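You operate a simulated robot arm through the tools that you are given. There is no shell and no other tool.

You run a simulated robot arm. Do the job below in one go: nothing can be reset, and whatever is moved stays where it is left.

JOB
Seat the blue and white watches in their matching cells and polish the blue one's glass.
Fine: use the blue cloth pad and put it back; leave the third watch. Set down upright: cloth pad. What is to be rubbed or washed off counts as gone when no trace of it is left.

The check looks at the end state, three seconds after you hand in, the way a careful person would. Anything else that was tipped, shoved, dropped, spilled or broken makes it a failure. Flat cloth is picked up by pressing the open fingertips on it (5 to 10 N) and closing them slowly along it; thin cloth reads only 2 to 8 mm in the jaws.

ROBOT AND FRAMES
A 7-joint arm with a two-finger parallel gripper, fixed in place. Base frame: the origin is on the floor under the middle of its stand, x ahead of it, y to its left, z up; the work surface is at about z = 780. Readings come in mm, degrees, newtons and seconds.
It reaches about 1479 mm from its shoulder. Its first joint turns from -166.0 to 166.0 degrees. Payload 4.4 kg.
The tool frame sits at the grasp point between the pads (the TCP): z along the fingers, y along the line on which they close. The tips reach 23 mm beyond it. Largest opening 94 mm; finger width 38, thickness 10; the body of the gripper, 54 by 96 mm, starts 39 mm behind the TCP.
Orientation is that of the tool frame in the base frame, as a unit quaternion [x, y, z, w]. With the fingers straight down and closing along the base's y, the tool's x points along the base's -x, its y along +y and its z along -z.

CONTROLS
- The arm moves only by the tool arm_command. Its argument "rows" is a list of rows, each a list of 6 numbers: the shift along the tool's x, y, z in units of 250 mm (1.0 is 250 mm), then the turn, a rotation vector about the tool's x, y, z in units of 60 degrees (1.0 is 60 degrees). In form: [[dx, dy, dz, rx, ry, rz], ...]. A call has 1 to 20 rows; each row is the pose to reach, as a shift and turn from the pose commanded when the call began, along the tool's axes at that moment. "fingers" is the finger opening in mm, from 0 to 94, set as the call begins (left out, the last holds). A call with a number of a shift or a turn outside -1 to 1 is refused whole. Each row takes 0.2 s and may step no farther than 50 mm and 8.6 degrees from the row before; otherwise, or with a gripper value out of range, the whole call is refused. A pose out of reach is approached as far as the arm can. The call stops where the force on the tool passes 40 N (or 10 N more than at its start, if that is more) or the arm is blocked; 0.2 s more then pass. Each finger travels about 72 mm/s and halts on what it meets, pressing with about 32 N; the grip force reading is that of the motor and also rises with nothing between the fingers. The clock runs only during rows and for 0.2 s after the last one: add rows that repeat a pose to give the fingers time. It gives the time, the measured TCP pose, the force on the tool (base axes), the opening and the grip force at its end, in the units of the frame above (readings bear some noise), with the torque about the TCP (base axes, N m) and any sound that the robot's microphone picked up, and new pictures: "pictures" is both (left out), scene, wrist or none.
- Cameras (640 x 400 px; columns grow to the right, rows downward): "scene" is fixed at [399.6, -496.6, 1423.8]; the picture's right is [0.94, -0.34, 0.00], its down [-0.16, -0.43, -0.89] and it looks along [0.30, 0.84, -0.46] (base axes); focal length 346 px, centre (320, 200). "wrist" rides on the gripper at [86, 16, -75] in the tool frame; the picture's right is [-0.18, 0.98, 0.00], its down [-0.58, -0.11, -0.81] and it looks along [-0.79, -0.15, 0.59] (tool axes); focal length 243 px, centre (320, 200). There is no depth. A picture from a camera that has moved, and an enlarged one, comes with that camera's place and axes in the base frame and with its lens. The place of the scene camera against the robot may be out by one fixed shift of up to 12 mm in any direction.
- zoom(camera, box): a new picture of the part [left, top, right, bottom] of that camera's present view, enlarged. It takes no simulated time.
- hand_in(): hands the job in; it is judged then, once.

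Nothing tells you positions but the pictures and the camera data. Unless the task says otherwise, let go and move clear before handing in.

The tools are called after "Emit:" by a JSON object that holds its "op" and its "data". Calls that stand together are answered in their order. arm_command: Moves the arm, as the interface text tells. Its arguments: {"type":"object","properties":{"rows":{"type":"array","items":{"type":"array","items":{"type":"number"}}},"fingers":{"type":"number"},"pictures":{"type":"string","enum":["both","scene","wrist","none"]}},"required":["rows"]} The other tools are called the same way: zoom (camera, box) takes an enlarged picture of a part of a camera's view; hand_in () hands the job in.

At the start:

```text
t: 0.0
tcp_pos: [583.5, 375.2, 1094.4]
ee_rot: [0.0, 1.0, 0.001, 0.001]
contact_force: [-0.7, 0.0, 0.5]
wrist_torque: [0.01, -0.01, 0.01]
width: 93.8
grasp_force: 0.0
```

scene: 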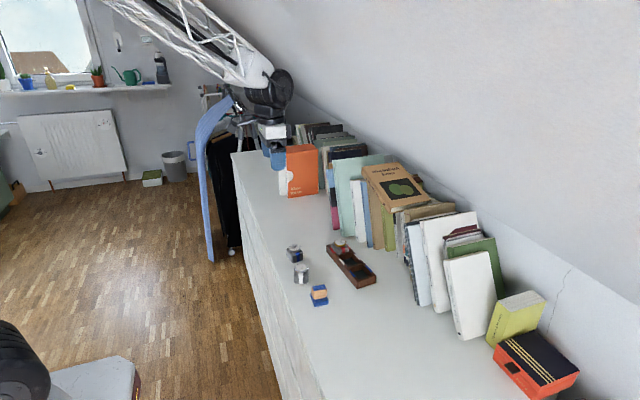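
wrist: 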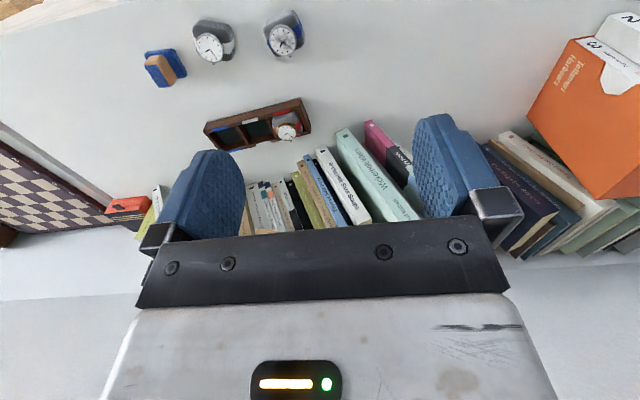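

I see a shelf top with two watches, a small cloth pad block (blue/wood), and a watch box with three cells, one already holding a red watch. I'll take enlarged pictures first to locate everything.

Emit:
{"op": "zoom", "data": {"camera": "scene", "box": [260, 220, 400, 320]}}

Emit:
{"op": "zoom", "data": {"camera": "wrist", "box": [130, 0, 330, 160]}}

```text
4.00 times, centred on (330, 270) of scene
camera zoom: at [399.6, -496.6, 1423.8], right [0.94, -0.34, 0.0], down [-0.16, -0.43, -0.89], along [0.3, 0.84, -0.46], focal length 1385 px, centre (280, -80)
```

zoom: 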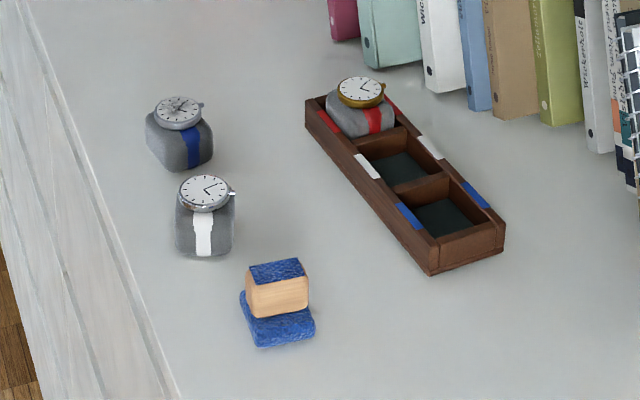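

```text
2.50 times, centred on (230, 80) of wrist
camera zoom: at [496.1, 391.6, 1169.5], right [0.18, 0.98, 0.0], down [0.58, -0.11, 0.81], along [0.79, -0.15, -0.59], focal length 606 px, centre (545, 500)
```

zoom: 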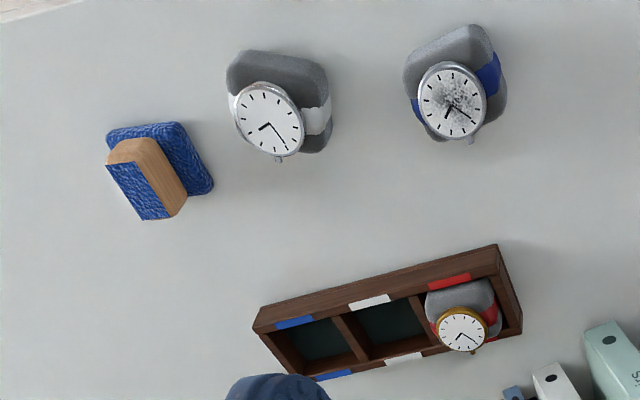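

The blue watch (hazy glass) sits near (611, 323), the white one near (603, 229), and the pad to their right. I'll tilt the wrist camera to look down for a sharper, closer view before touching anything.

Emit:
{"op": "arm_command", "data": {"rows": [[0.019, -0.06, 0.036, 0, 0.133, 0], [0.038, -0.12, 0.071, 0, 0.267, 0], [0.056, -0.18, 0.107, 0, 0.4, 0], [0.075, -0.24, 0.142, 0, 0.533, 0], [0.094, -0.301, 0.178, 0, 0.667, 0], [0.094, -0.301, 0.178, 0, 0.667, 0]], "pictures": "both"}}

```text
t: 1.4
tcp_pos: [559.2, 300.0, 1051.4]
ee_rot: [0.0, 0.94, 0.001, -0.342]
contact_force: [0.6, -0.3, -0.8]
wrist_torque: [0.01, 0.03, -0.01]
width: 94.0
grasp_force: 0.0
camera wrist: at [540.2, 315.8, 1165.0], right [0.14, 0.98, -0.12], down [0.96, -0.11, 0.24], along [0.23, -0.15, -0.96], focal length 243 px, centre (320, 200)
```

scene: 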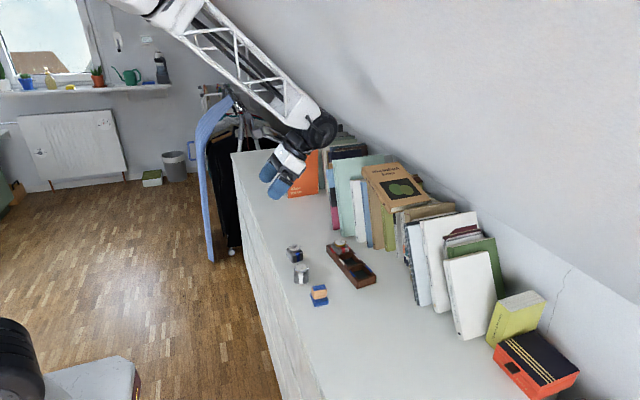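
wrist: 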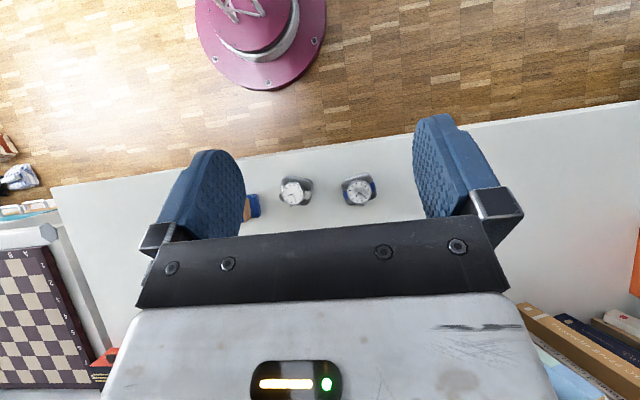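

The fingers hide the box in this view. I'll slide the camera forward about 110 mm so watches, pad and box fall in the free part of the picture.

Emit:
{"op": "arm_command", "data": {"rows": [[-0.1, 0, -0.085, 0, -0.05, 0], [-0.2, 0, -0.17, 0, -0.1, 0], [-0.3, 0, -0.26, 0, -0.167, 0], [-0.337, 0, -0.283, 0, -0.167, 0]], "pictures": "both"}}

```text
t: 2.4
tcp_pos: [669.6, 301.3, 1050.6]
ee_rot: [0.0, 0.966, 0.0, -0.258]
contact_force: [0.0, 0.4, -0.1]
wrist_torque: [-0.01, -0.01, 0.02]
width: 93.9
grasp_force: 0.1
camera wrist: at [630.8, 316.3, 1159.1], right [0.16, 0.98, -0.09], down [0.91, -0.11, 0.41], along [0.39, -0.15, -0.91], focal length 243 px, centre (320, 200)
```

scene: 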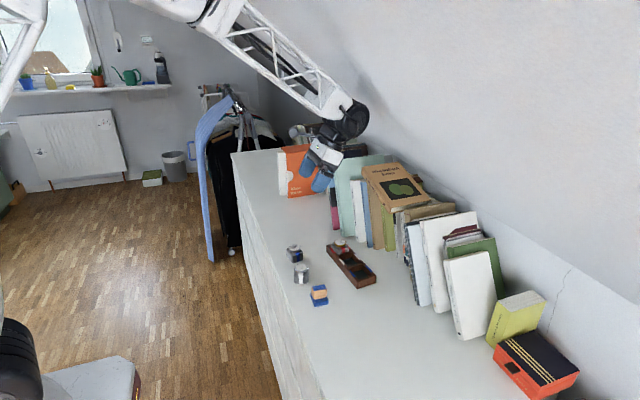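
wrist: 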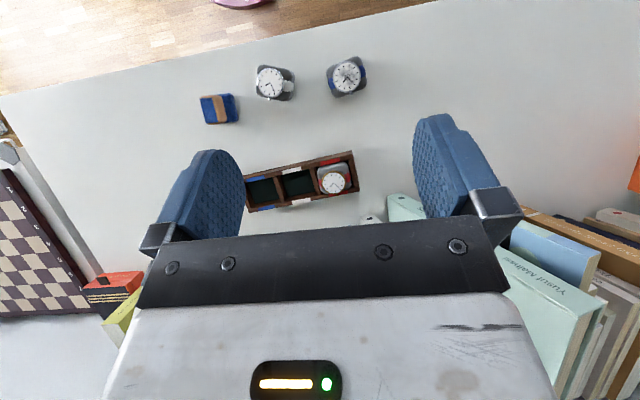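

Emit:
{"op": "zoom", "data": {"camera": "wrist", "box": [190, 40, 390, 165]}}

Emit:
{"op": "zoom", "data": {"camera": "wrist", "box": [240, 140, 370, 220]}}

Emit:
{"op": "zoom", "data": {"camera": "wrist", "box": [190, 45, 300, 130]}}

Emit:
{"op": "zoom", "data": {"camera": "wrist", "box": [310, 45, 390, 105]}}

```text
3.20 times, centred on (290, 102) of wrist
camera zoom: at [630.8, 316.3, 1159.1], right [0.16, 0.98, -0.09], down [0.91, -0.11, 0.41], along [0.39, -0.15, -0.91], focal length 776 px, centre (416, 512)
```

zoom: 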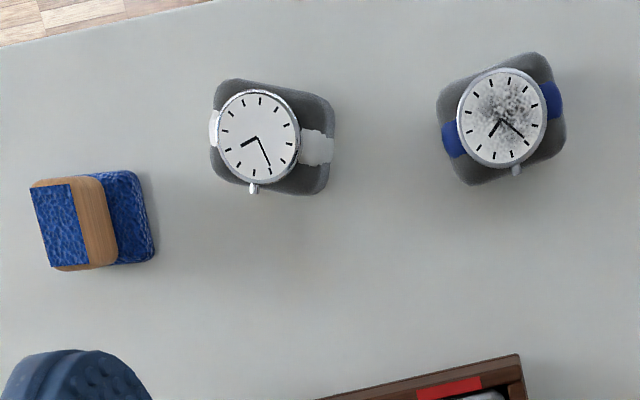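

```text
4.92 times, centred on (305, 180) of wrist
camera zoom: at [630.8, 316.3, 1159.1], right [0.16, 0.98, -0.09], down [0.91, -0.11, 0.41], along [0.39, -0.15, -0.91], focal length 1194 px, centre (394, 298)
```

zoom: 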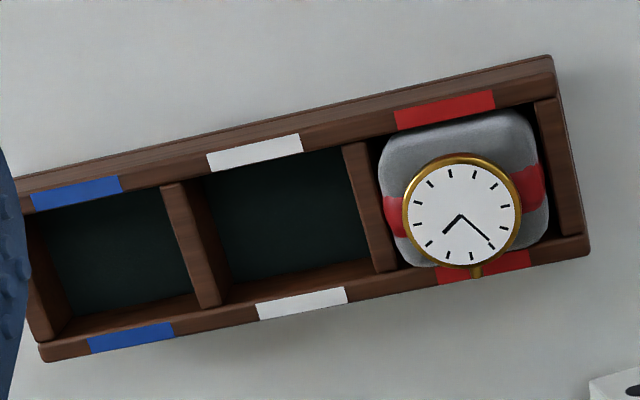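

```text
4.71 times, centred on (245, 88) of wrist
camera zoom: at [630.8, 316.3, 1159.1], right [0.16, 0.98, -0.09], down [0.91, -0.11, 0.41], along [0.39, -0.15, -0.91], focal length 1142 px, centre (673, 729)
```

zoom: 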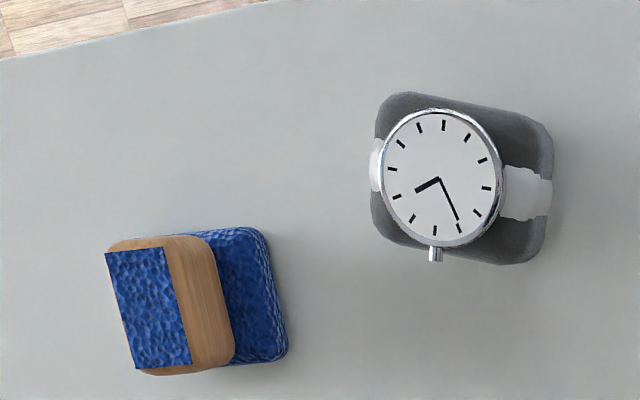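

```text
6.67 times, centred on (350, 75) of wrist
camera zoom: at [630.8, 316.3, 1159.1], right [0.16, 0.98, -0.09], down [0.91, -0.11, 0.41], along [0.39, -0.15, -0.91], focal length 1618 px, centre (120, 1033)
```

zoom: 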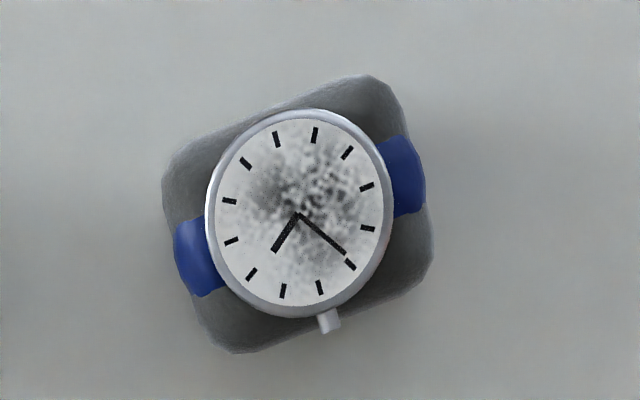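

Two wrist views put the blue watch near (615, 322) turned about +10°, the white near (606, 224) turned about -20°, and the pad near (626, 131), about 40 mm tall. Next I zoom on the box to find its position, angle and wall height.

Emit:
{"op": "zoom", "data": {"camera": "wrist", "box": [308, 145, 368, 205]}}

Emit:
{"op": "zoom", "data": {"camera": "wrist", "box": [238, 160, 318, 220]}}

Emit:
{"op": "zoom", "data": {"camera": "scene", "box": [325, 235, 380, 290]}}

Emit:
{"op": "zoom", "data": {"camera": "scene", "box": [280, 240, 335, 310]}}

```text
6.67 times, centred on (338, 175) of wrist
camera zoom: at [630.8, 316.3, 1159.1], right [0.16, 0.98, -0.09], down [0.91, -0.11, 0.41], along [0.39, -0.15, -0.91], focal length 1618 px, centre (200, 367)
```

zoom: 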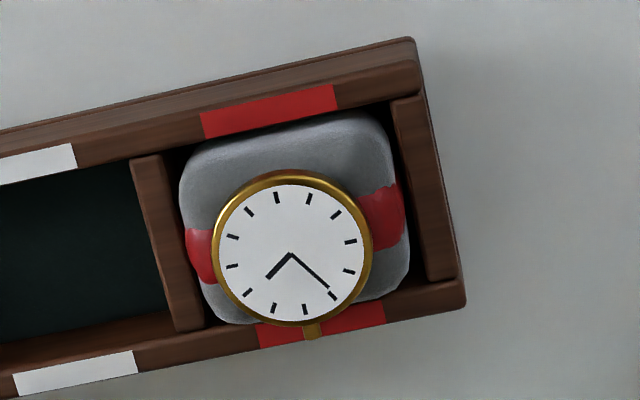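

```text
6.67 times, centred on (278, 190) of wrist
camera zoom: at [630.8, 316.3, 1159.1], right [0.16, 0.98, -0.09], down [0.91, -0.11, 0.41], along [0.39, -0.15, -0.91], focal length 1618 px, centre (600, 267)
```

zoom: 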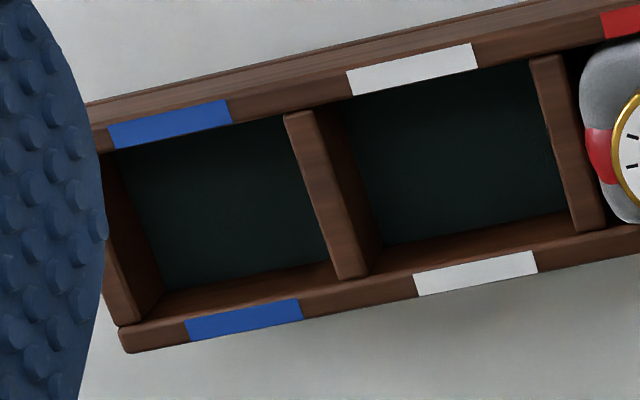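

```text
7.27 times, centred on (352, 262) of scene
camera zoom: at [399.6, -496.6, 1423.8], right [0.94, -0.34, 0.0], down [-0.16, -0.43, -0.89], along [0.3, 0.84, -0.46], focal length 2517 px, centre (84, -254)
```

zoom: 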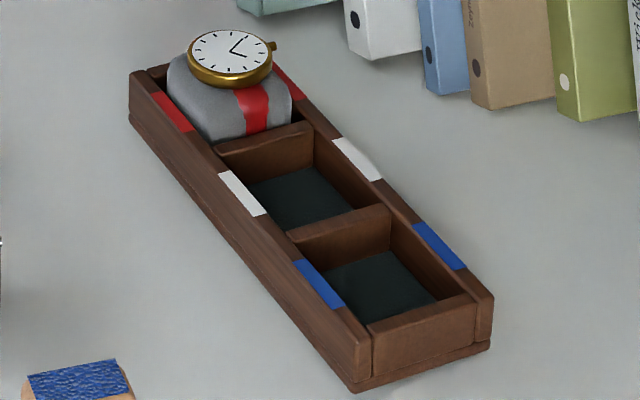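

```text
5.71 times, centred on (308, 275) of scene
camera zoom: at [399.6, -496.6, 1423.8], right [0.94, -0.34, 0.0], down [-0.16, -0.43, -0.89], along [0.3, 0.84, -0.46], focal length 1978 px, centre (391, -229)
```

zoom: 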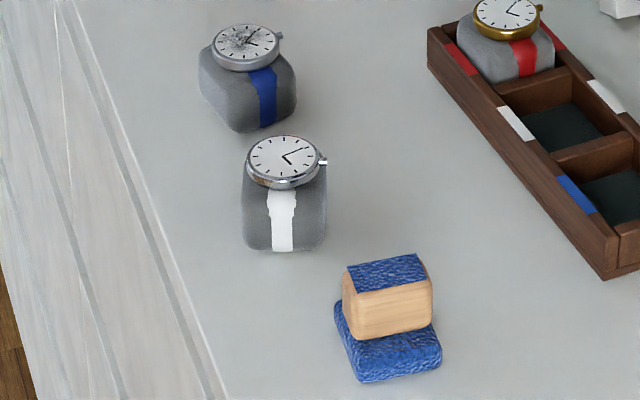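

The box is turned about +5°, with cell centres near blue (762, 165), white (756, 226) and red (750, 287), rim near z 801. I'll bring the gripper upright over the blue watch, turned with its strap, and check alignment.

Emit:
{"op": "arm_command", "data": {"rows": [[-0.022, 0.0176, 0.126, 0.009, -0.0997, -0.0339], [-0.044, 0.0352, 0.252, 0.018, -0.1994, -0.0677], [-0.066, 0.0528, 0.378, 0.0272, -0.2991, -0.1016], [-0.088, 0.0704, 0.504, 0.0362, -0.3988, -0.1354], [-0.1096, 0.088, 0.63, 0.0453, -0.4985, -0.1693], [-0.1096, 0.088, 0.63, 0.0453, -0.4985, -0.1693]], "pictures": "both"}}

```text
t: 3.8
tcp_pos: [614.3, 322.0, 898.6]
ee_rot: [-0.09, 0.996, 0.0, 0.001]
contact_force: [0.0, 0.2, 0.2]
wrist_torque: [0.02, 0.01, 0.0]
width: 94.0
grasp_force: 0.1
camera wrist: at [526.2, 323.1, 974.0], right [0.0, 1.0, 0.0], down [0.59, 0.0, 0.81], along [0.81, 0.0, -0.59], focal length 243 px, centre (320, 200)
```

scene: 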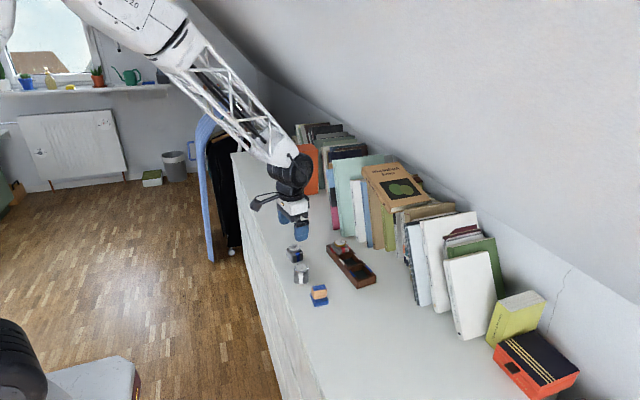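
wrist: 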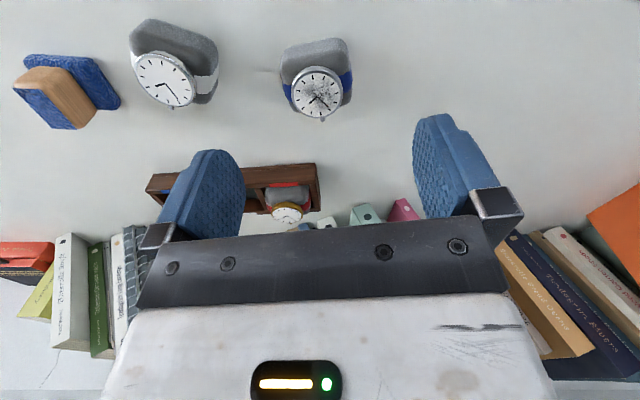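

Emit:
{"op": "zoom", "data": {"camera": "wrist", "box": [270, 30, 370, 130]}}

Emit:
{"op": "zoom", "data": {"camera": "scene", "box": [270, 200, 340, 270]}}

```text
4.00 times, centred on (320, 80) of wrist
camera zoom: at [526.2, 323.1, 974.0], right [0.0, 1.0, 0.0], down [0.59, 0.0, 0.81], along [0.81, 0.0, -0.59], focal length 970 px, centre (320, 680)
```

zoom: 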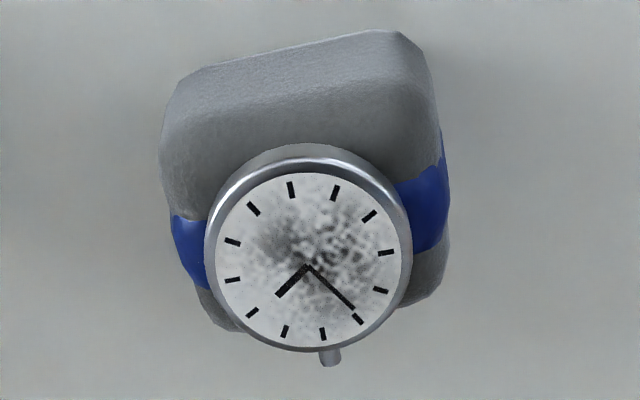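

```text
5.71 times, centred on (305, 235) of scene
camera zoom: at [399.6, -496.6, 1423.8], right [0.94, -0.34, 0.0], down [-0.16, -0.43, -0.89], along [0.3, 0.84, -0.46], focal length 1978 px, centre (406, 0)
```

zoom: 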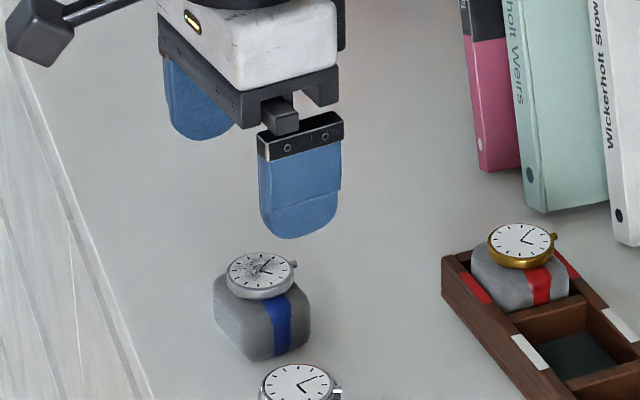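

The gripper is aligned over the blue watch (glass top near z 821). I'll lower to just beside the case, narrowing the fingers, and check heights before gripping the case edge.

Emit:
{"op": "arm_command", "data": {"rows": [[0, -0.0036, 0.07, 0, 0, 0], [0, -0.0036, 0.14, 0, 0, 0], [0, -0.0036, 0.2, 0, 0, 0], [0, -0.0036, 0.216, 0, 0, 0], [0, -0.0036, 0.216, 0, 0, 0]], "fingers": 62, "pictures": "both"}}

Emit:
{"op": "zoom", "data": {"camera": "wrist", "box": [220, 60, 420, 220]}}

Emit:
{"op": "zoom", "data": {"camera": "scene", "box": [270, 210, 330, 270]}}

```text
t: 5.0
tcp_pos: [615.5, 321.9, 844.5]
ee_rot: [-0.09, 0.996, 0.0, -0.001]
contact_force: [0.1, -0.2, -1.0]
wrist_torque: [0.02, -0.01, -0.01]
width: 61.9
grasp_force: 0.1
camera wrist: at [526.5, 322.3, 920.3], right [0.0, 1.0, 0.0], down [0.59, 0.0, 0.81], along [0.81, 0.0, -0.59], focal length 243 px, centre (320, 200)
```

scene: 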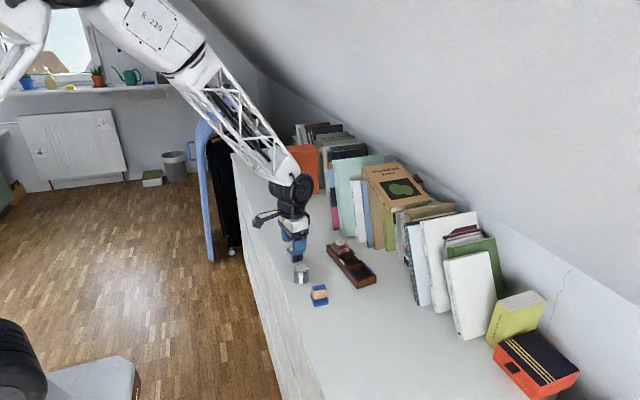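
wrist: 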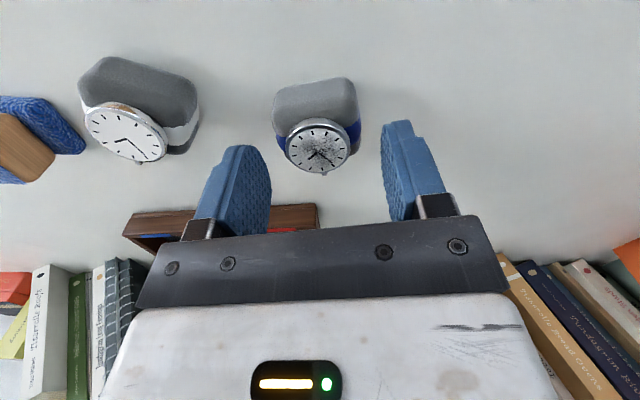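

```text
2.50 times, centred on (320, 140) of wrist
camera zoom: at [526.5, 322.3, 920.3], right [0.0, 1.0, 0.0], down [0.59, 0.0, 0.81], along [0.81, 0.0, -0.59], focal length 606 px, centre (320, 350)
```

zoom: 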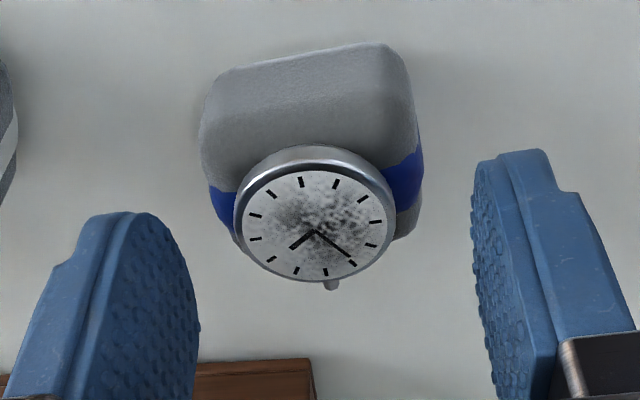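

```text
6.67 times, centred on (300, 240) of scene
camera zoom: at [399.6, -496.6, 1423.8], right [0.94, -0.34, 0.0], down [-0.16, -0.43, -0.89], along [0.3, 0.84, -0.46], focal length 2308 px, centre (453, -67)
```

zoom: 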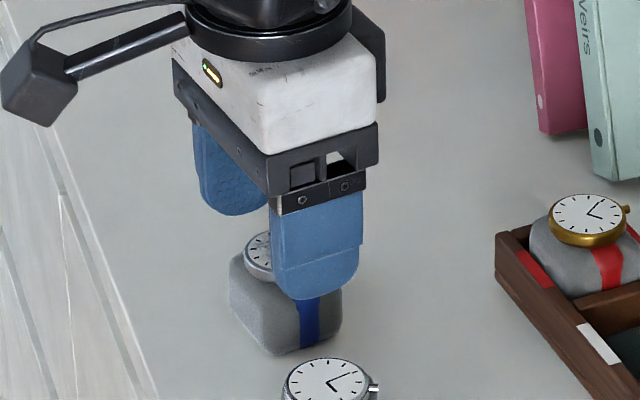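

The case sits about 2 mm ahead of the grasp point and the tips are about level with the glass. I'll recentre, lower about 6 mm and close to a near gap to check before gripping.

Emit:
{"op": "arm_command", "data": {"rows": [[-0.0064, -0.0048, 0.008, 0, 0, 0], [-0.0064, -0.0048, 0.016, 0, 0, 0], [-0.0064, -0.0048, 0.024, 0, 0, 0], [-0.0064, -0.0048, 0.024, 0, 0, 0]], "fingers": 46, "pictures": "wrist"}}

Emit:
{"op": "zoom", "data": {"camera": "wrist", "box": [240, 70, 400, 200]}}

Emit:
{"op": "zoom", "data": {"camera": "scene", "box": [270, 210, 330, 270]}}

```text
t: 6.0
tcp_pos: [617.6, 320.9, 839.8]
ee_rot: [-0.09, 0.996, 0.0, 0.0]
contact_force: [-0.2, 0.8, -0.6]
wrist_torque: [-0.02, -0.02, 0.0]
width: 45.9
grasp_force: 0.0
camera wrist: at [528.5, 320.8, 914.7], right [0.0, 1.0, 0.0], down [0.59, 0.0, 0.81], along [0.81, 0.0, -0.59], focal length 243 px, centre (320, 200)
```

wrist: 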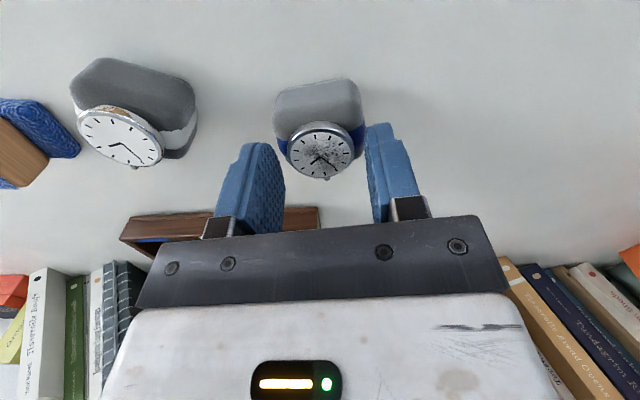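

```text
3.08 times, centred on (320, 135) of wrist
camera zoom: at [528.5, 320.8, 914.7], right [0.0, 1.0, 0.0], down [0.59, 0.0, 0.81], along [0.81, 0.0, -0.59], focal length 746 px, centre (320, 400)
```

zoom: 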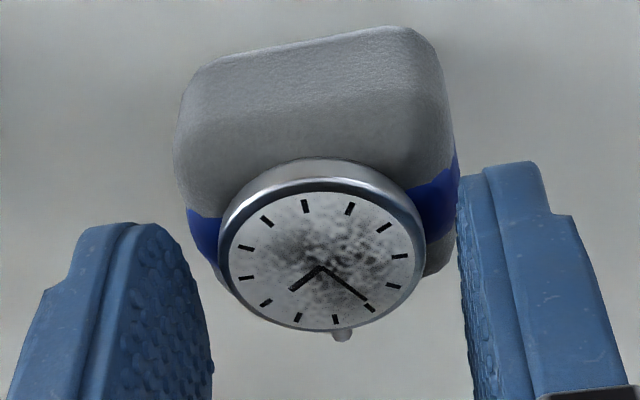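

```text
6.67 times, centred on (300, 240) of scene
camera zoom: at [399.6, -496.6, 1423.8], right [0.94, -0.34, 0.0], down [-0.16, -0.43, -0.89], along [0.3, 0.84, -0.46], focal length 2308 px, centre (453, -67)
```

zoom: 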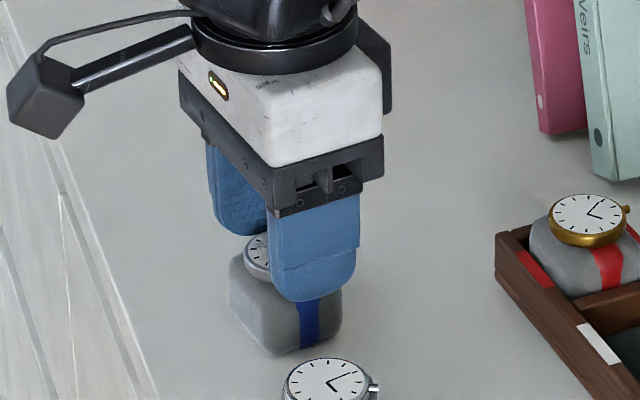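

The case is centred within about 1 mm between the pads. I'll drop another 1.5 mm and close onto the case.

Emit:
{"op": "arm_command", "data": {"rows": [[0, 0, 0.006, 0, 0, 0], [0, 0, 0.006, 0, 0, 0]], "pictures": "none"}}

Emit:
{"op": "arm_command", "data": {"rows": [[0, 0, 0, 0, 0, 0], [0, 0, 0, 0, 0, 0], [0, 0, 0, 0, 0, 0], [0, 0, 0, 0, 0, 0]], "fingers": 30, "pictures": "both"}}

Emit:
{"op": "zoom", "data": {"camera": "wrist", "box": [240, 70, 400, 200]}}

Emit:
{"op": "zoom", "data": {"camera": "scene", "box": [270, 210, 330, 270]}}

```text
t: 6.6
tcp_pos: [615.5, 321.6, 839.0]
ee_rot: [-0.091, 0.996, 0.001, 0.0]
contact_force: [-0.3, -0.1, -0.5]
wrist_torque: [0.03, 0.0, 0.0]
width: 45.7
grasp_force: 0.1
```

```text
t: 7.6
tcp_pos: [617.2, 321.2, 838.3]
ee_rot: [-0.091, 0.996, 0.001, 0.0]
contact_force: [0.5, 0.8, -0.1]
wrist_torque: [0.0, 0.0, -0.02]
width: 33.6
grasp_force: 32.2
camera wrist: at [527.7, 321.1, 913.7], right [0.0, 1.0, 0.0], down [0.59, 0.0, 0.81], along [0.81, 0.0, -0.59], focal length 243 px, centre (320, 200)
```

scene: 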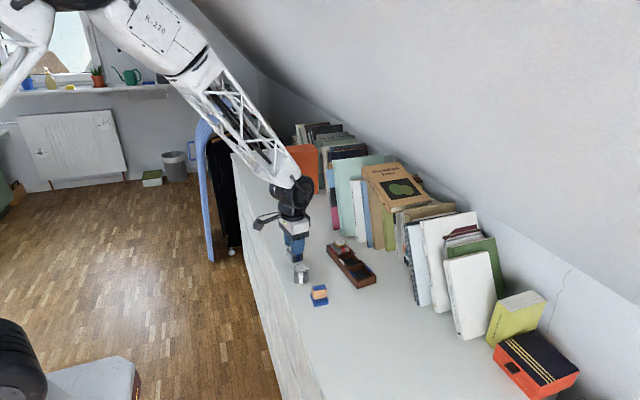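
wrist: 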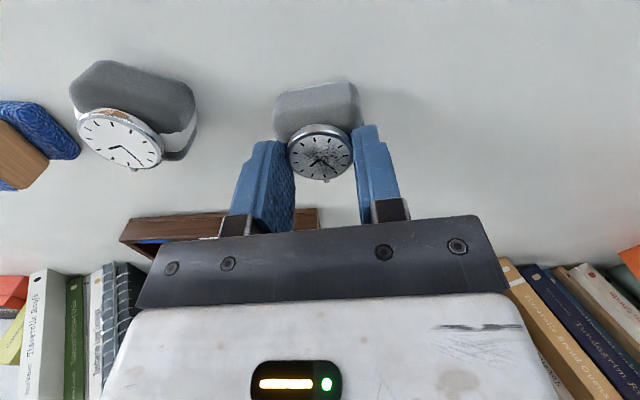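

```text
3.08 times, centred on (320, 135) of wrist
camera zoom: at [527.7, 321.1, 913.7], right [0.0, 1.0, 0.0], down [0.59, 0.0, 0.81], along [0.81, 0.0, -0.59], focal length 746 px, centre (320, 400)
```

zoom: 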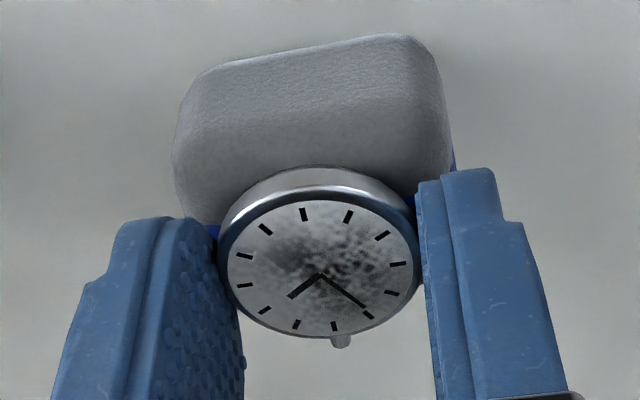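

```text
6.67 times, centred on (300, 240) of scene
camera zoom: at [399.6, -496.6, 1423.8], right [0.94, -0.34, 0.0], down [-0.16, -0.43, -0.89], along [0.3, 0.84, -0.46], focal length 2308 px, centre (453, -67)
```

zoom: 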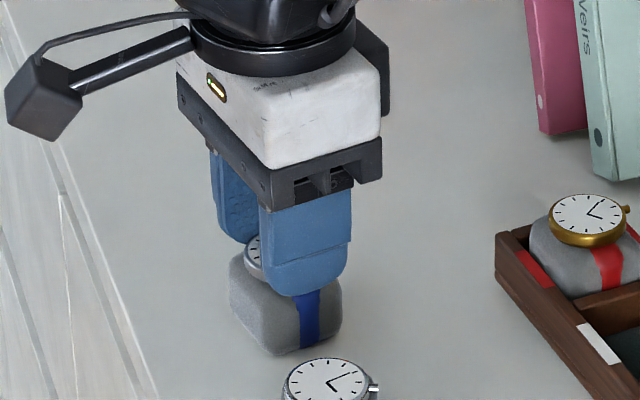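

The case is gripped at 33.6 mm with 32 N and the watch hasn't shifted. I'll lift it straight up 70 mm and check that the cushion comes along.

Emit:
{"op": "arm_command", "data": {"rows": [[0, 0, -0.02, 0, 0, 0], [0, 0, -0.06, 0, 0, 0], [0, 0, -0.12, 0, 0, 0], [0, 0, -0.2, 0, 0, 0], [0, 0, -0.28, 0, 0, 0], [0, 0, -0.28, 0, 0, 0]], "pictures": "both"}}

Emit:
{"op": "zoom", "data": {"camera": "wrist", "box": [220, 70, 400, 200]}}

Emit:
{"op": "zoom", "data": {"camera": "scene", "box": [270, 190, 340, 270]}}

```text
t: 9.0
tcp_pos: [618.9, 321.7, 907.1]
ee_rot: [-0.09, 0.996, 0.0, 0.0]
contact_force: [0.5, 0.9, -0.5]
wrist_torque: [0.01, 0.02, -0.01]
width: 33.7
grasp_force: 31.8
camera wrist: at [529.0, 321.6, 983.5], right [0.0, 1.0, 0.0], down [0.59, 0.0, 0.81], along [0.81, 0.0, -0.59], focal length 243 px, centre (320, 200)
```

scene: 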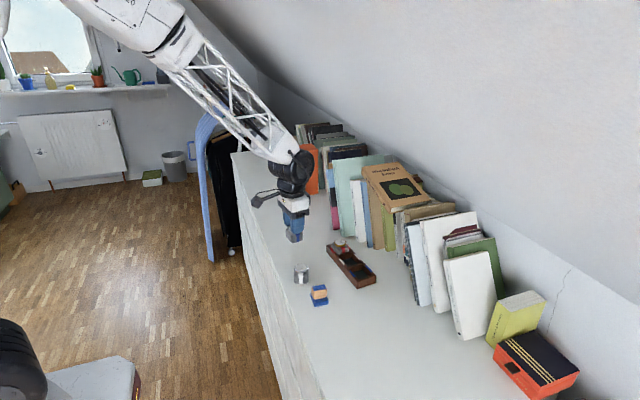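
wrist: 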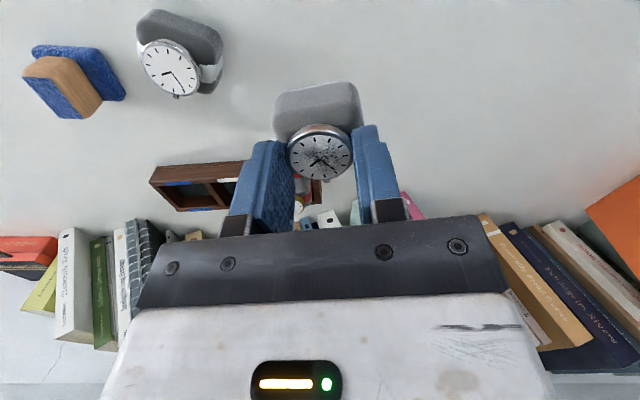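

```text
3.08 times, centred on (310, 135) of wrist
camera zoom: at [529.0, 321.6, 983.5], right [0.0, 1.0, 0.0], down [0.59, 0.0, 0.81], along [0.81, 0.0, -0.59], focal length 746 px, centre (351, 400)
```

zoom: 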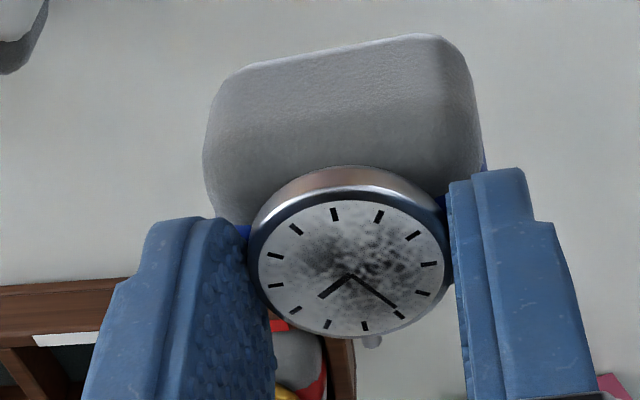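

```text
5.00 times, centred on (305, 230) of scene
camera zoom: at [399.6, -496.6, 1423.8], right [0.94, -0.34, 0.0], down [-0.16, -0.43, -0.89], along [0.3, 0.84, -0.46], focal length 1731 px, centre (395, 50)
```

zoom: 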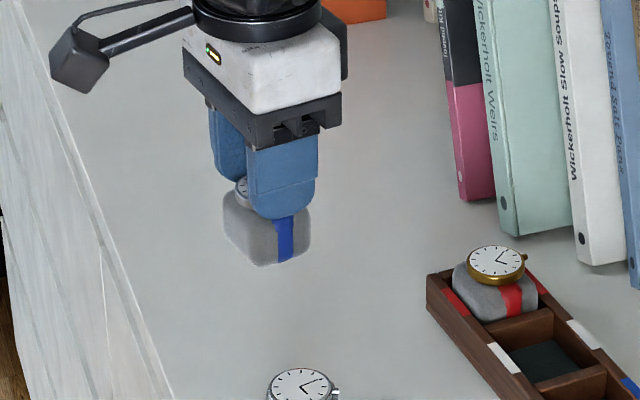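

The watch is firmly held. I'll carry it across to above the blue cell (about (764, 164)), turning it 5° to match the box.

Emit:
{"op": "arm_command", "data": {"rows": [[-0.03, -0.05, 0, 0, 0, 0.01], [-0.1, -0.16, 0, 0, 0, 0.02], [-0.2, -0.31, 0, 0, 0, 0.04], [-0.3, -0.46, 0, 0, 0, 0.06], [-0.38, -0.6, 0, 0, 0, 0.07], [-0.44, -0.69, 0, 0, 0, 0.08], [-0.4636, -0.7248, 0, 0, 0, 0.0867], [-0.4636, -0.7248, 0, 0, 0, 0.0867]], "pictures": "both"}}

Emit:
{"op": "zoom", "data": {"camera": "wrist", "box": [200, 20, 440, 180]}}

Emit:
{"op": "zoom", "data": {"camera": "scene", "box": [315, 190, 405, 290]}}

```text
t: 10.8
tcp_pos: [763.8, 160.7, 909.6]
ee_rot: [-0.046, 0.999, 0.001, 0.001]
contact_force: [0.2, -0.3, -1.4]
wrist_torque: [0.01, -0.06, -0.01]
width: 33.6
grasp_force: 32.4
camera wrist: at [675.7, 169.4, 984.3], right [0.1, 1.0, 0.0], down [0.59, -0.06, 0.81], along [0.8, -0.08, -0.59], focal length 243 px, centre (320, 200)
```

scene: 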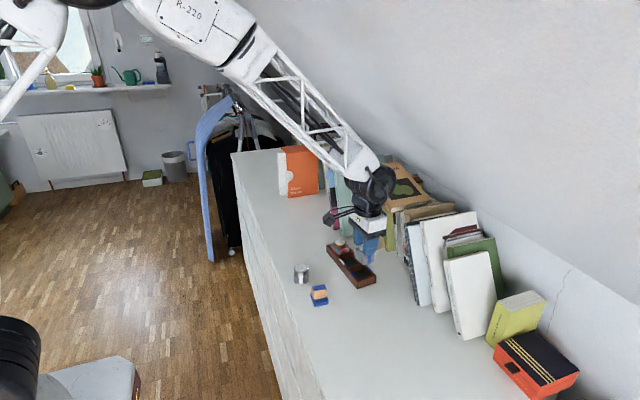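
wrist: 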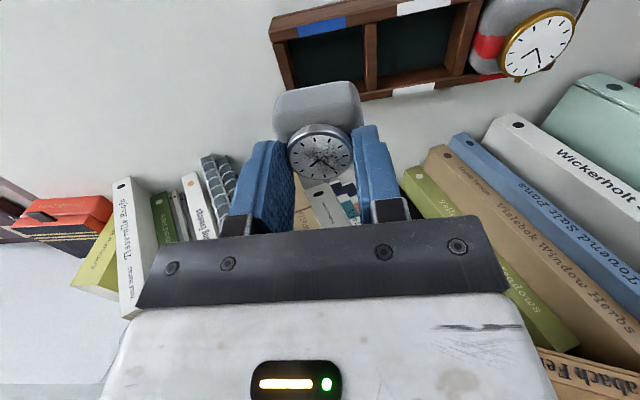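

```text
2.50 times, centred on (320, 100) of wrist
camera zoom: at [675.7, 169.4, 984.3], right [0.1, 1.0, 0.0], down [0.59, -0.06, 0.81], along [0.8, -0.08, -0.59], focal length 606 px, centre (320, 450)
```

zoom: 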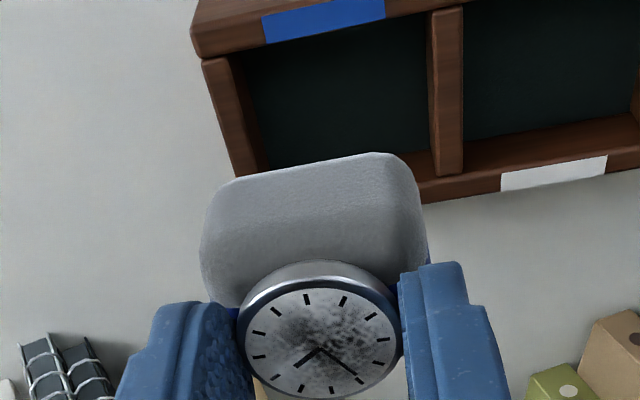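

```text
4.00 times, centred on (360, 240) of scene
camera zoom: at [399.6, -496.6, 1423.8], right [0.94, -0.34, 0.0], down [-0.16, -0.43, -0.89], along [0.3, 0.84, -0.46], focal length 1385 px, centre (160, 40)
```

zoom: 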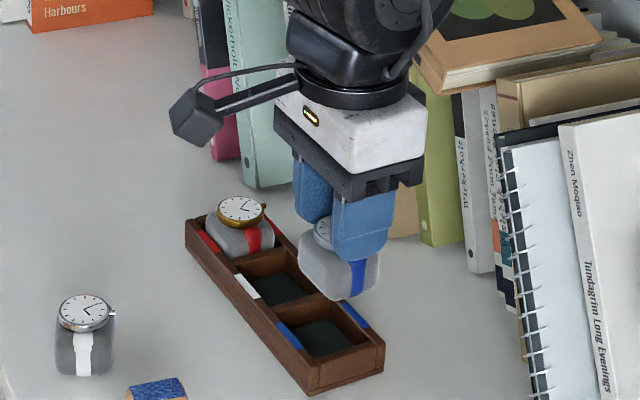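

Seen from the wrist camera, the box is square to the gripper but the cell centre is about 6 mm further left (+y). I'll shift by that and lower until the cushion is about 10 mm over the rim, then check again.

Emit:
{"op": "arm_command", "data": {"rows": [[0, 0.0228, 0, 0, 0, 0], [0, 0.0228, 0.05, 0, 0, 0], [0, 0.0228, 0.11, 0, 0, 0], [0, 0.0228, 0.15, 0, 0, 0], [0, 0.0228, 0.15, 0, 0, 0]], "pictures": "wrist"}}

Emit:
{"op": "zoom", "data": {"camera": "wrist", "box": [220, 20, 420, 180]}}

Emit:
{"op": "zoom", "data": {"camera": "scene", "box": [315, 210, 395, 290]}}

```text
t: 12.0
tcp_pos: [763.6, 169.2, 870.2]
ee_rot: [-0.045, 0.999, 0.001, 0.0]
contact_force: [0.1, 0.2, -0.6]
wrist_torque: [-0.02, -0.01, 0.0]
width: 33.7
grasp_force: 31.5
camera wrist: at [674.6, 177.0, 945.9], right [0.09, 1.0, 0.0], down [0.59, -0.06, 0.81], along [0.8, -0.08, -0.59], focal length 243 px, centre (320, 200)
```

wrist: 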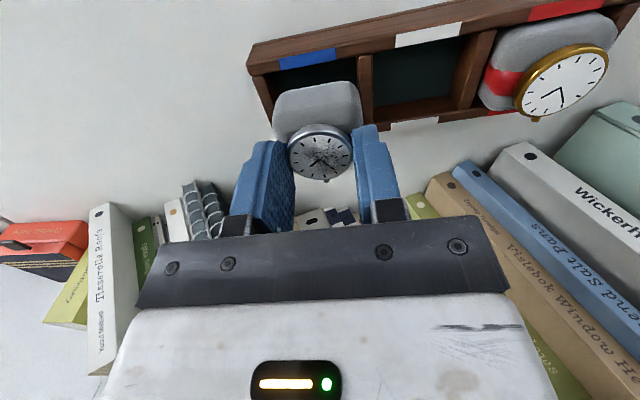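

```text
2.50 times, centred on (320, 100) of wrist
camera zoom: at [674.6, 177.0, 945.9], right [0.09, 1.0, 0.0], down [0.59, -0.06, 0.81], along [0.8, -0.08, -0.59], focal length 606 px, centre (320, 450)
```

zoom: 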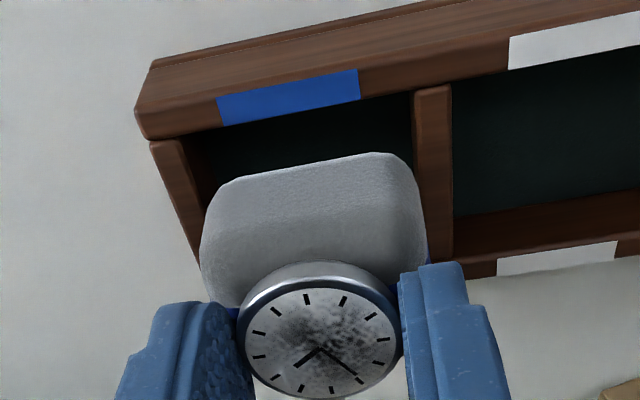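

```text
5.00 times, centred on (355, 250) of scene
camera zoom: at [399.6, -496.6, 1423.8], right [0.94, -0.34, 0.0], down [-0.16, -0.43, -0.89], along [0.3, 0.84, -0.46], focal length 1731 px, centre (145, -50)
```

zoom: 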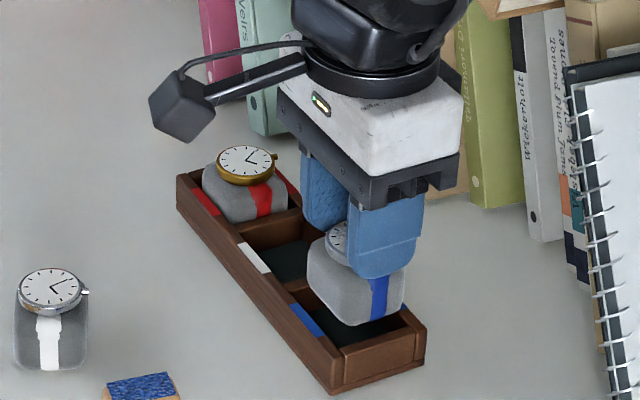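

The cushion hangs about 7–10 mm over the blue cell, about 1.5 mm too far left. I'll correct that with a slight turn, let the arm settle and look again.

Emit:
{"op": "arm_command", "data": {"rows": [[0, -0.0055, 0, 0, 0, -0.012], [0, -0.0055, 0.008, 0, 0, -0.012], [0, -0.0055, 0.008, 0, 0, -0.012], [0, -0.0055, 0.008, 0, 0, -0.012]], "pictures": "wrist"}}

Emit:
{"op": "zoom", "data": {"camera": "wrist", "box": [240, 40, 400, 170]}}

Emit:
{"op": "zoom", "data": {"camera": "scene", "box": [325, 225, 385, 285]}}

```text
t: 13.0
tcp_pos: [763.7, 167.6, 867.6]
ee_rot: [-0.051, 0.999, 0.0, 0.0]
contact_force: [-0.7, -0.6, -0.5]
wrist_torque: [0.03, 0.01, 0.0]
width: 33.8
grasp_force: 32.6
camera wrist: at [675.0, 175.0, 943.8], right [0.08, 1.0, 0.0], down [0.59, -0.05, 0.81], along [0.8, -0.07, -0.59], focal length 243 px, centre (320, 200)
```

wrist: 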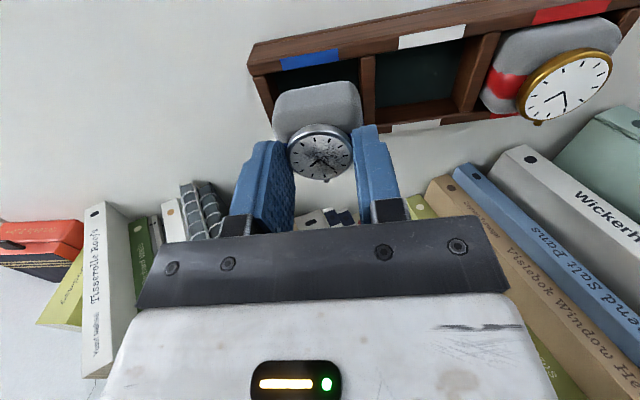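

```text
3.08 times, centred on (320, 105) of wrist
camera zoom: at [675.0, 175.0, 943.8], right [0.08, 1.0, 0.0], down [0.59, -0.05, 0.81], along [0.8, -0.07, -0.59], focal length 746 px, centre (320, 492)
```

zoom: 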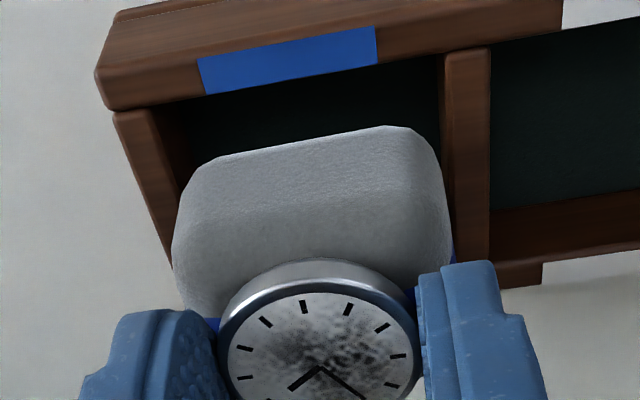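

```text
6.67 times, centred on (355, 255) of scene
camera zoom: at [399.6, -496.6, 1423.8], right [0.94, -0.34, 0.0], down [-0.16, -0.43, -0.89], along [0.3, 0.84, -0.46], focal length 2308 px, centre (87, -167)
```

zoom: 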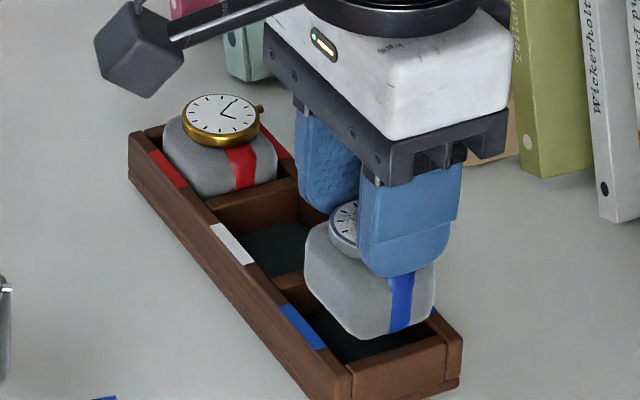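

Remaining error is about half a millimetre. I'll nudge it and lower 8 mm into the mouth of the cell, watching the force.

Emit:
{"op": "arm_command", "data": {"rows": [[0, -0.0024, 0.008, 0, 0, 0], [0, -0.0024, 0.016, 0, 0, 0], [0, -0.0024, 0.024, 0, 0, 0], [0, -0.0024, 0.032, 0, 0, 0], [0, -0.0024, 0.032, 0, 0, 0]], "pictures": "wrist"}}

Emit:
{"op": "zoom", "data": {"camera": "wrist", "box": [240, 40, 400, 170]}}

Emit:
{"op": "zoom", "data": {"camera": "scene", "box": [325, 225, 385, 285]}}

```text
t: 13.8
tcp_pos: [764.6, 167.6, 866.0]
ee_rot: [-0.051, 0.999, 0.001, 0.003]
contact_force: [-0.5, -0.7, 4.4]
wrist_torque: [-0.12, -0.08, 0.03]
width: 34.0
grasp_force: 32.3
stopped in row 3: the force on the tool passed its limit at 44 N (the readings are from after the stop); the commanded pose is now the measured one
camera wrist: at [676.8, 174.3, 941.5], right [0.08, 1.0, 0.0], down [0.58, -0.05, 0.81], along [0.81, -0.07, -0.59], focal length 243 px, centre (320, 200)
```

wrist: 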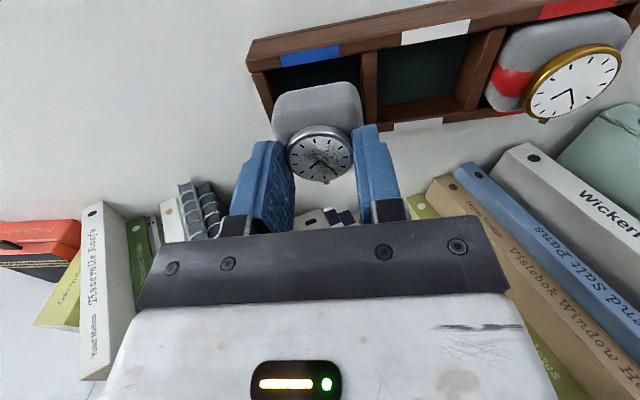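

```text
3.08 times, centred on (320, 105) of wrist
camera zoom: at [676.8, 174.3, 941.5], right [0.08, 1.0, 0.0], down [0.58, -0.05, 0.81], along [0.81, -0.07, -0.59], focal length 746 px, centre (320, 492)
```

zoom: 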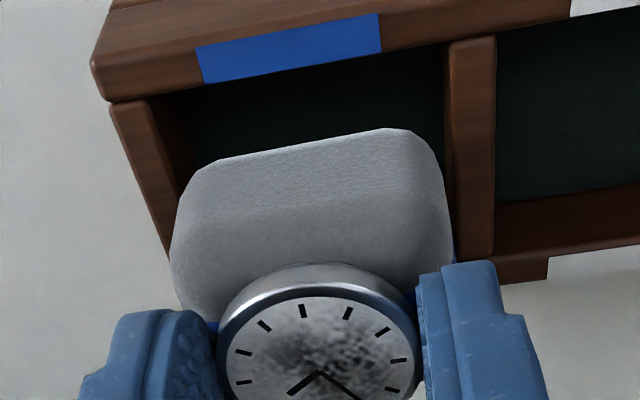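

```text
6.67 times, centred on (355, 255) of scene
camera zoom: at [399.6, -496.6, 1423.8], right [0.94, -0.34, 0.0], down [-0.16, -0.43, -0.89], along [0.3, 0.84, -0.46], focal length 2308 px, centre (87, -167)
```

zoom: 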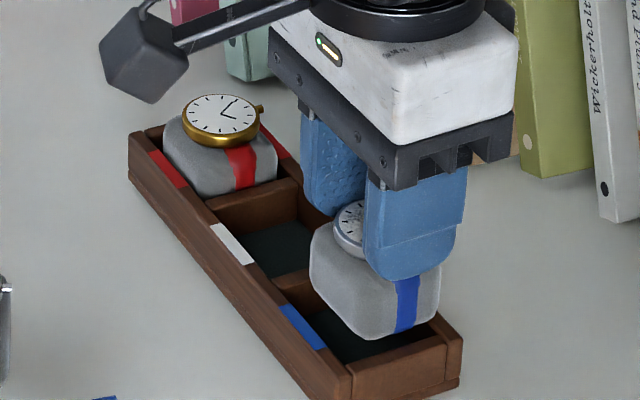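

The cushion touched something (about 44 N) before entering, so the rim is higher than I took it, or I'm off-centre. I'll raise a little and measure the box again up close.

Emit:
{"op": "arm_command", "data": {"rows": [[0, 0, -0.016, 0, 0, 0], [0, 0, -0.032, 0, 0, 0], [0, 0, -0.032, 0, 0, 0], [0, 0, -0.032, 0, 0, 0]], "pictures": "none"}}

Emit:
{"op": "zoom", "data": {"camera": "wrist", "box": [235, 30, 395, 150]}}

Emit:
{"op": "zoom", "data": {"camera": "wrist", "box": [380, 0, 540, 130]}}

Emit:
{"op": "zoom", "data": {"camera": "wrist", "box": [520, 0, 640, 130]}}

Emit:
{"op": "zoom", "data": {"camera": "scene", "box": [325, 225, 385, 295]}}

```text
t: 14.8
tcp_pos: [765.0, 167.1, 875.0]
ee_rot: [-0.051, 0.999, 0.001, 0.003]
contact_force: [0.4, 0.9, -0.9]
wrist_torque: [0.01, -0.02, 0.01]
width: 33.8
grasp_force: 31.6
```

```text
3.33 times, centred on (315, 90) of wrist
camera zoom: at [676.6, 174.0, 949.2], right [0.08, 1.0, 0.0], down [0.58, -0.05, 0.81], along [0.81, -0.07, -0.59], focal length 809 px, centre (337, 567)
```

zoom: 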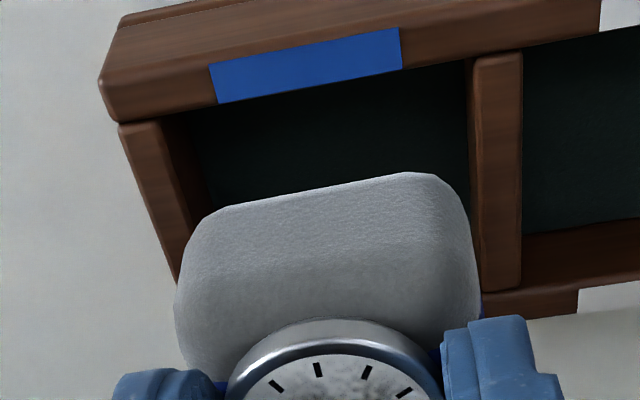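

```text
3.08 times, centred on (460, 65) of wrist
camera zoom: at [676.6, 174.0, 949.2], right [0.08, 1.0, 0.0], down [0.58, -0.05, 0.81], along [0.81, -0.07, -0.59], focal length 746 px, centre (-111, 615)
```

zoom: 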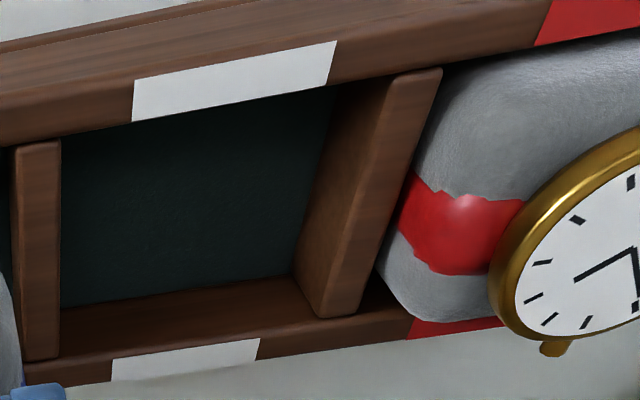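

```text
3.08 times, centred on (580, 65) of wrist
camera zoom: at [676.6, 174.0, 949.2], right [0.08, 1.0, 0.0], down [0.58, -0.05, 0.81], along [0.81, -0.07, -0.59], focal length 746 px, centre (-480, 615)
```

zoom: 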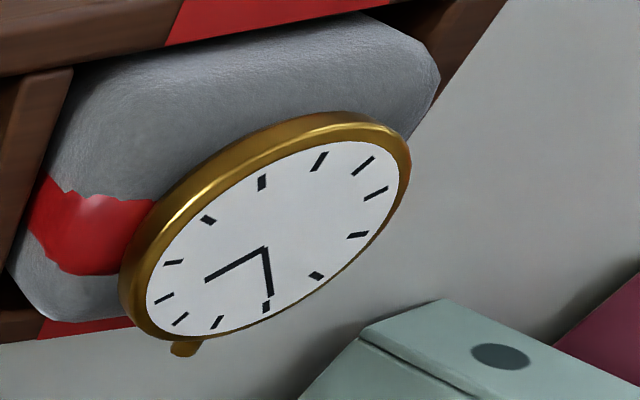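

```text
5.71 times, centred on (355, 260) of scene
camera zoom: at [399.6, -496.6, 1423.8], right [0.94, -0.34, 0.0], down [-0.16, -0.43, -0.89], along [0.3, 0.84, -0.46], focal length 1978 px, centre (120, -143)
```

zoom: 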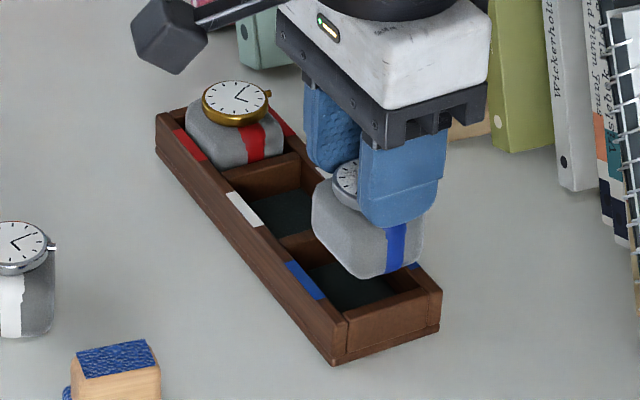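

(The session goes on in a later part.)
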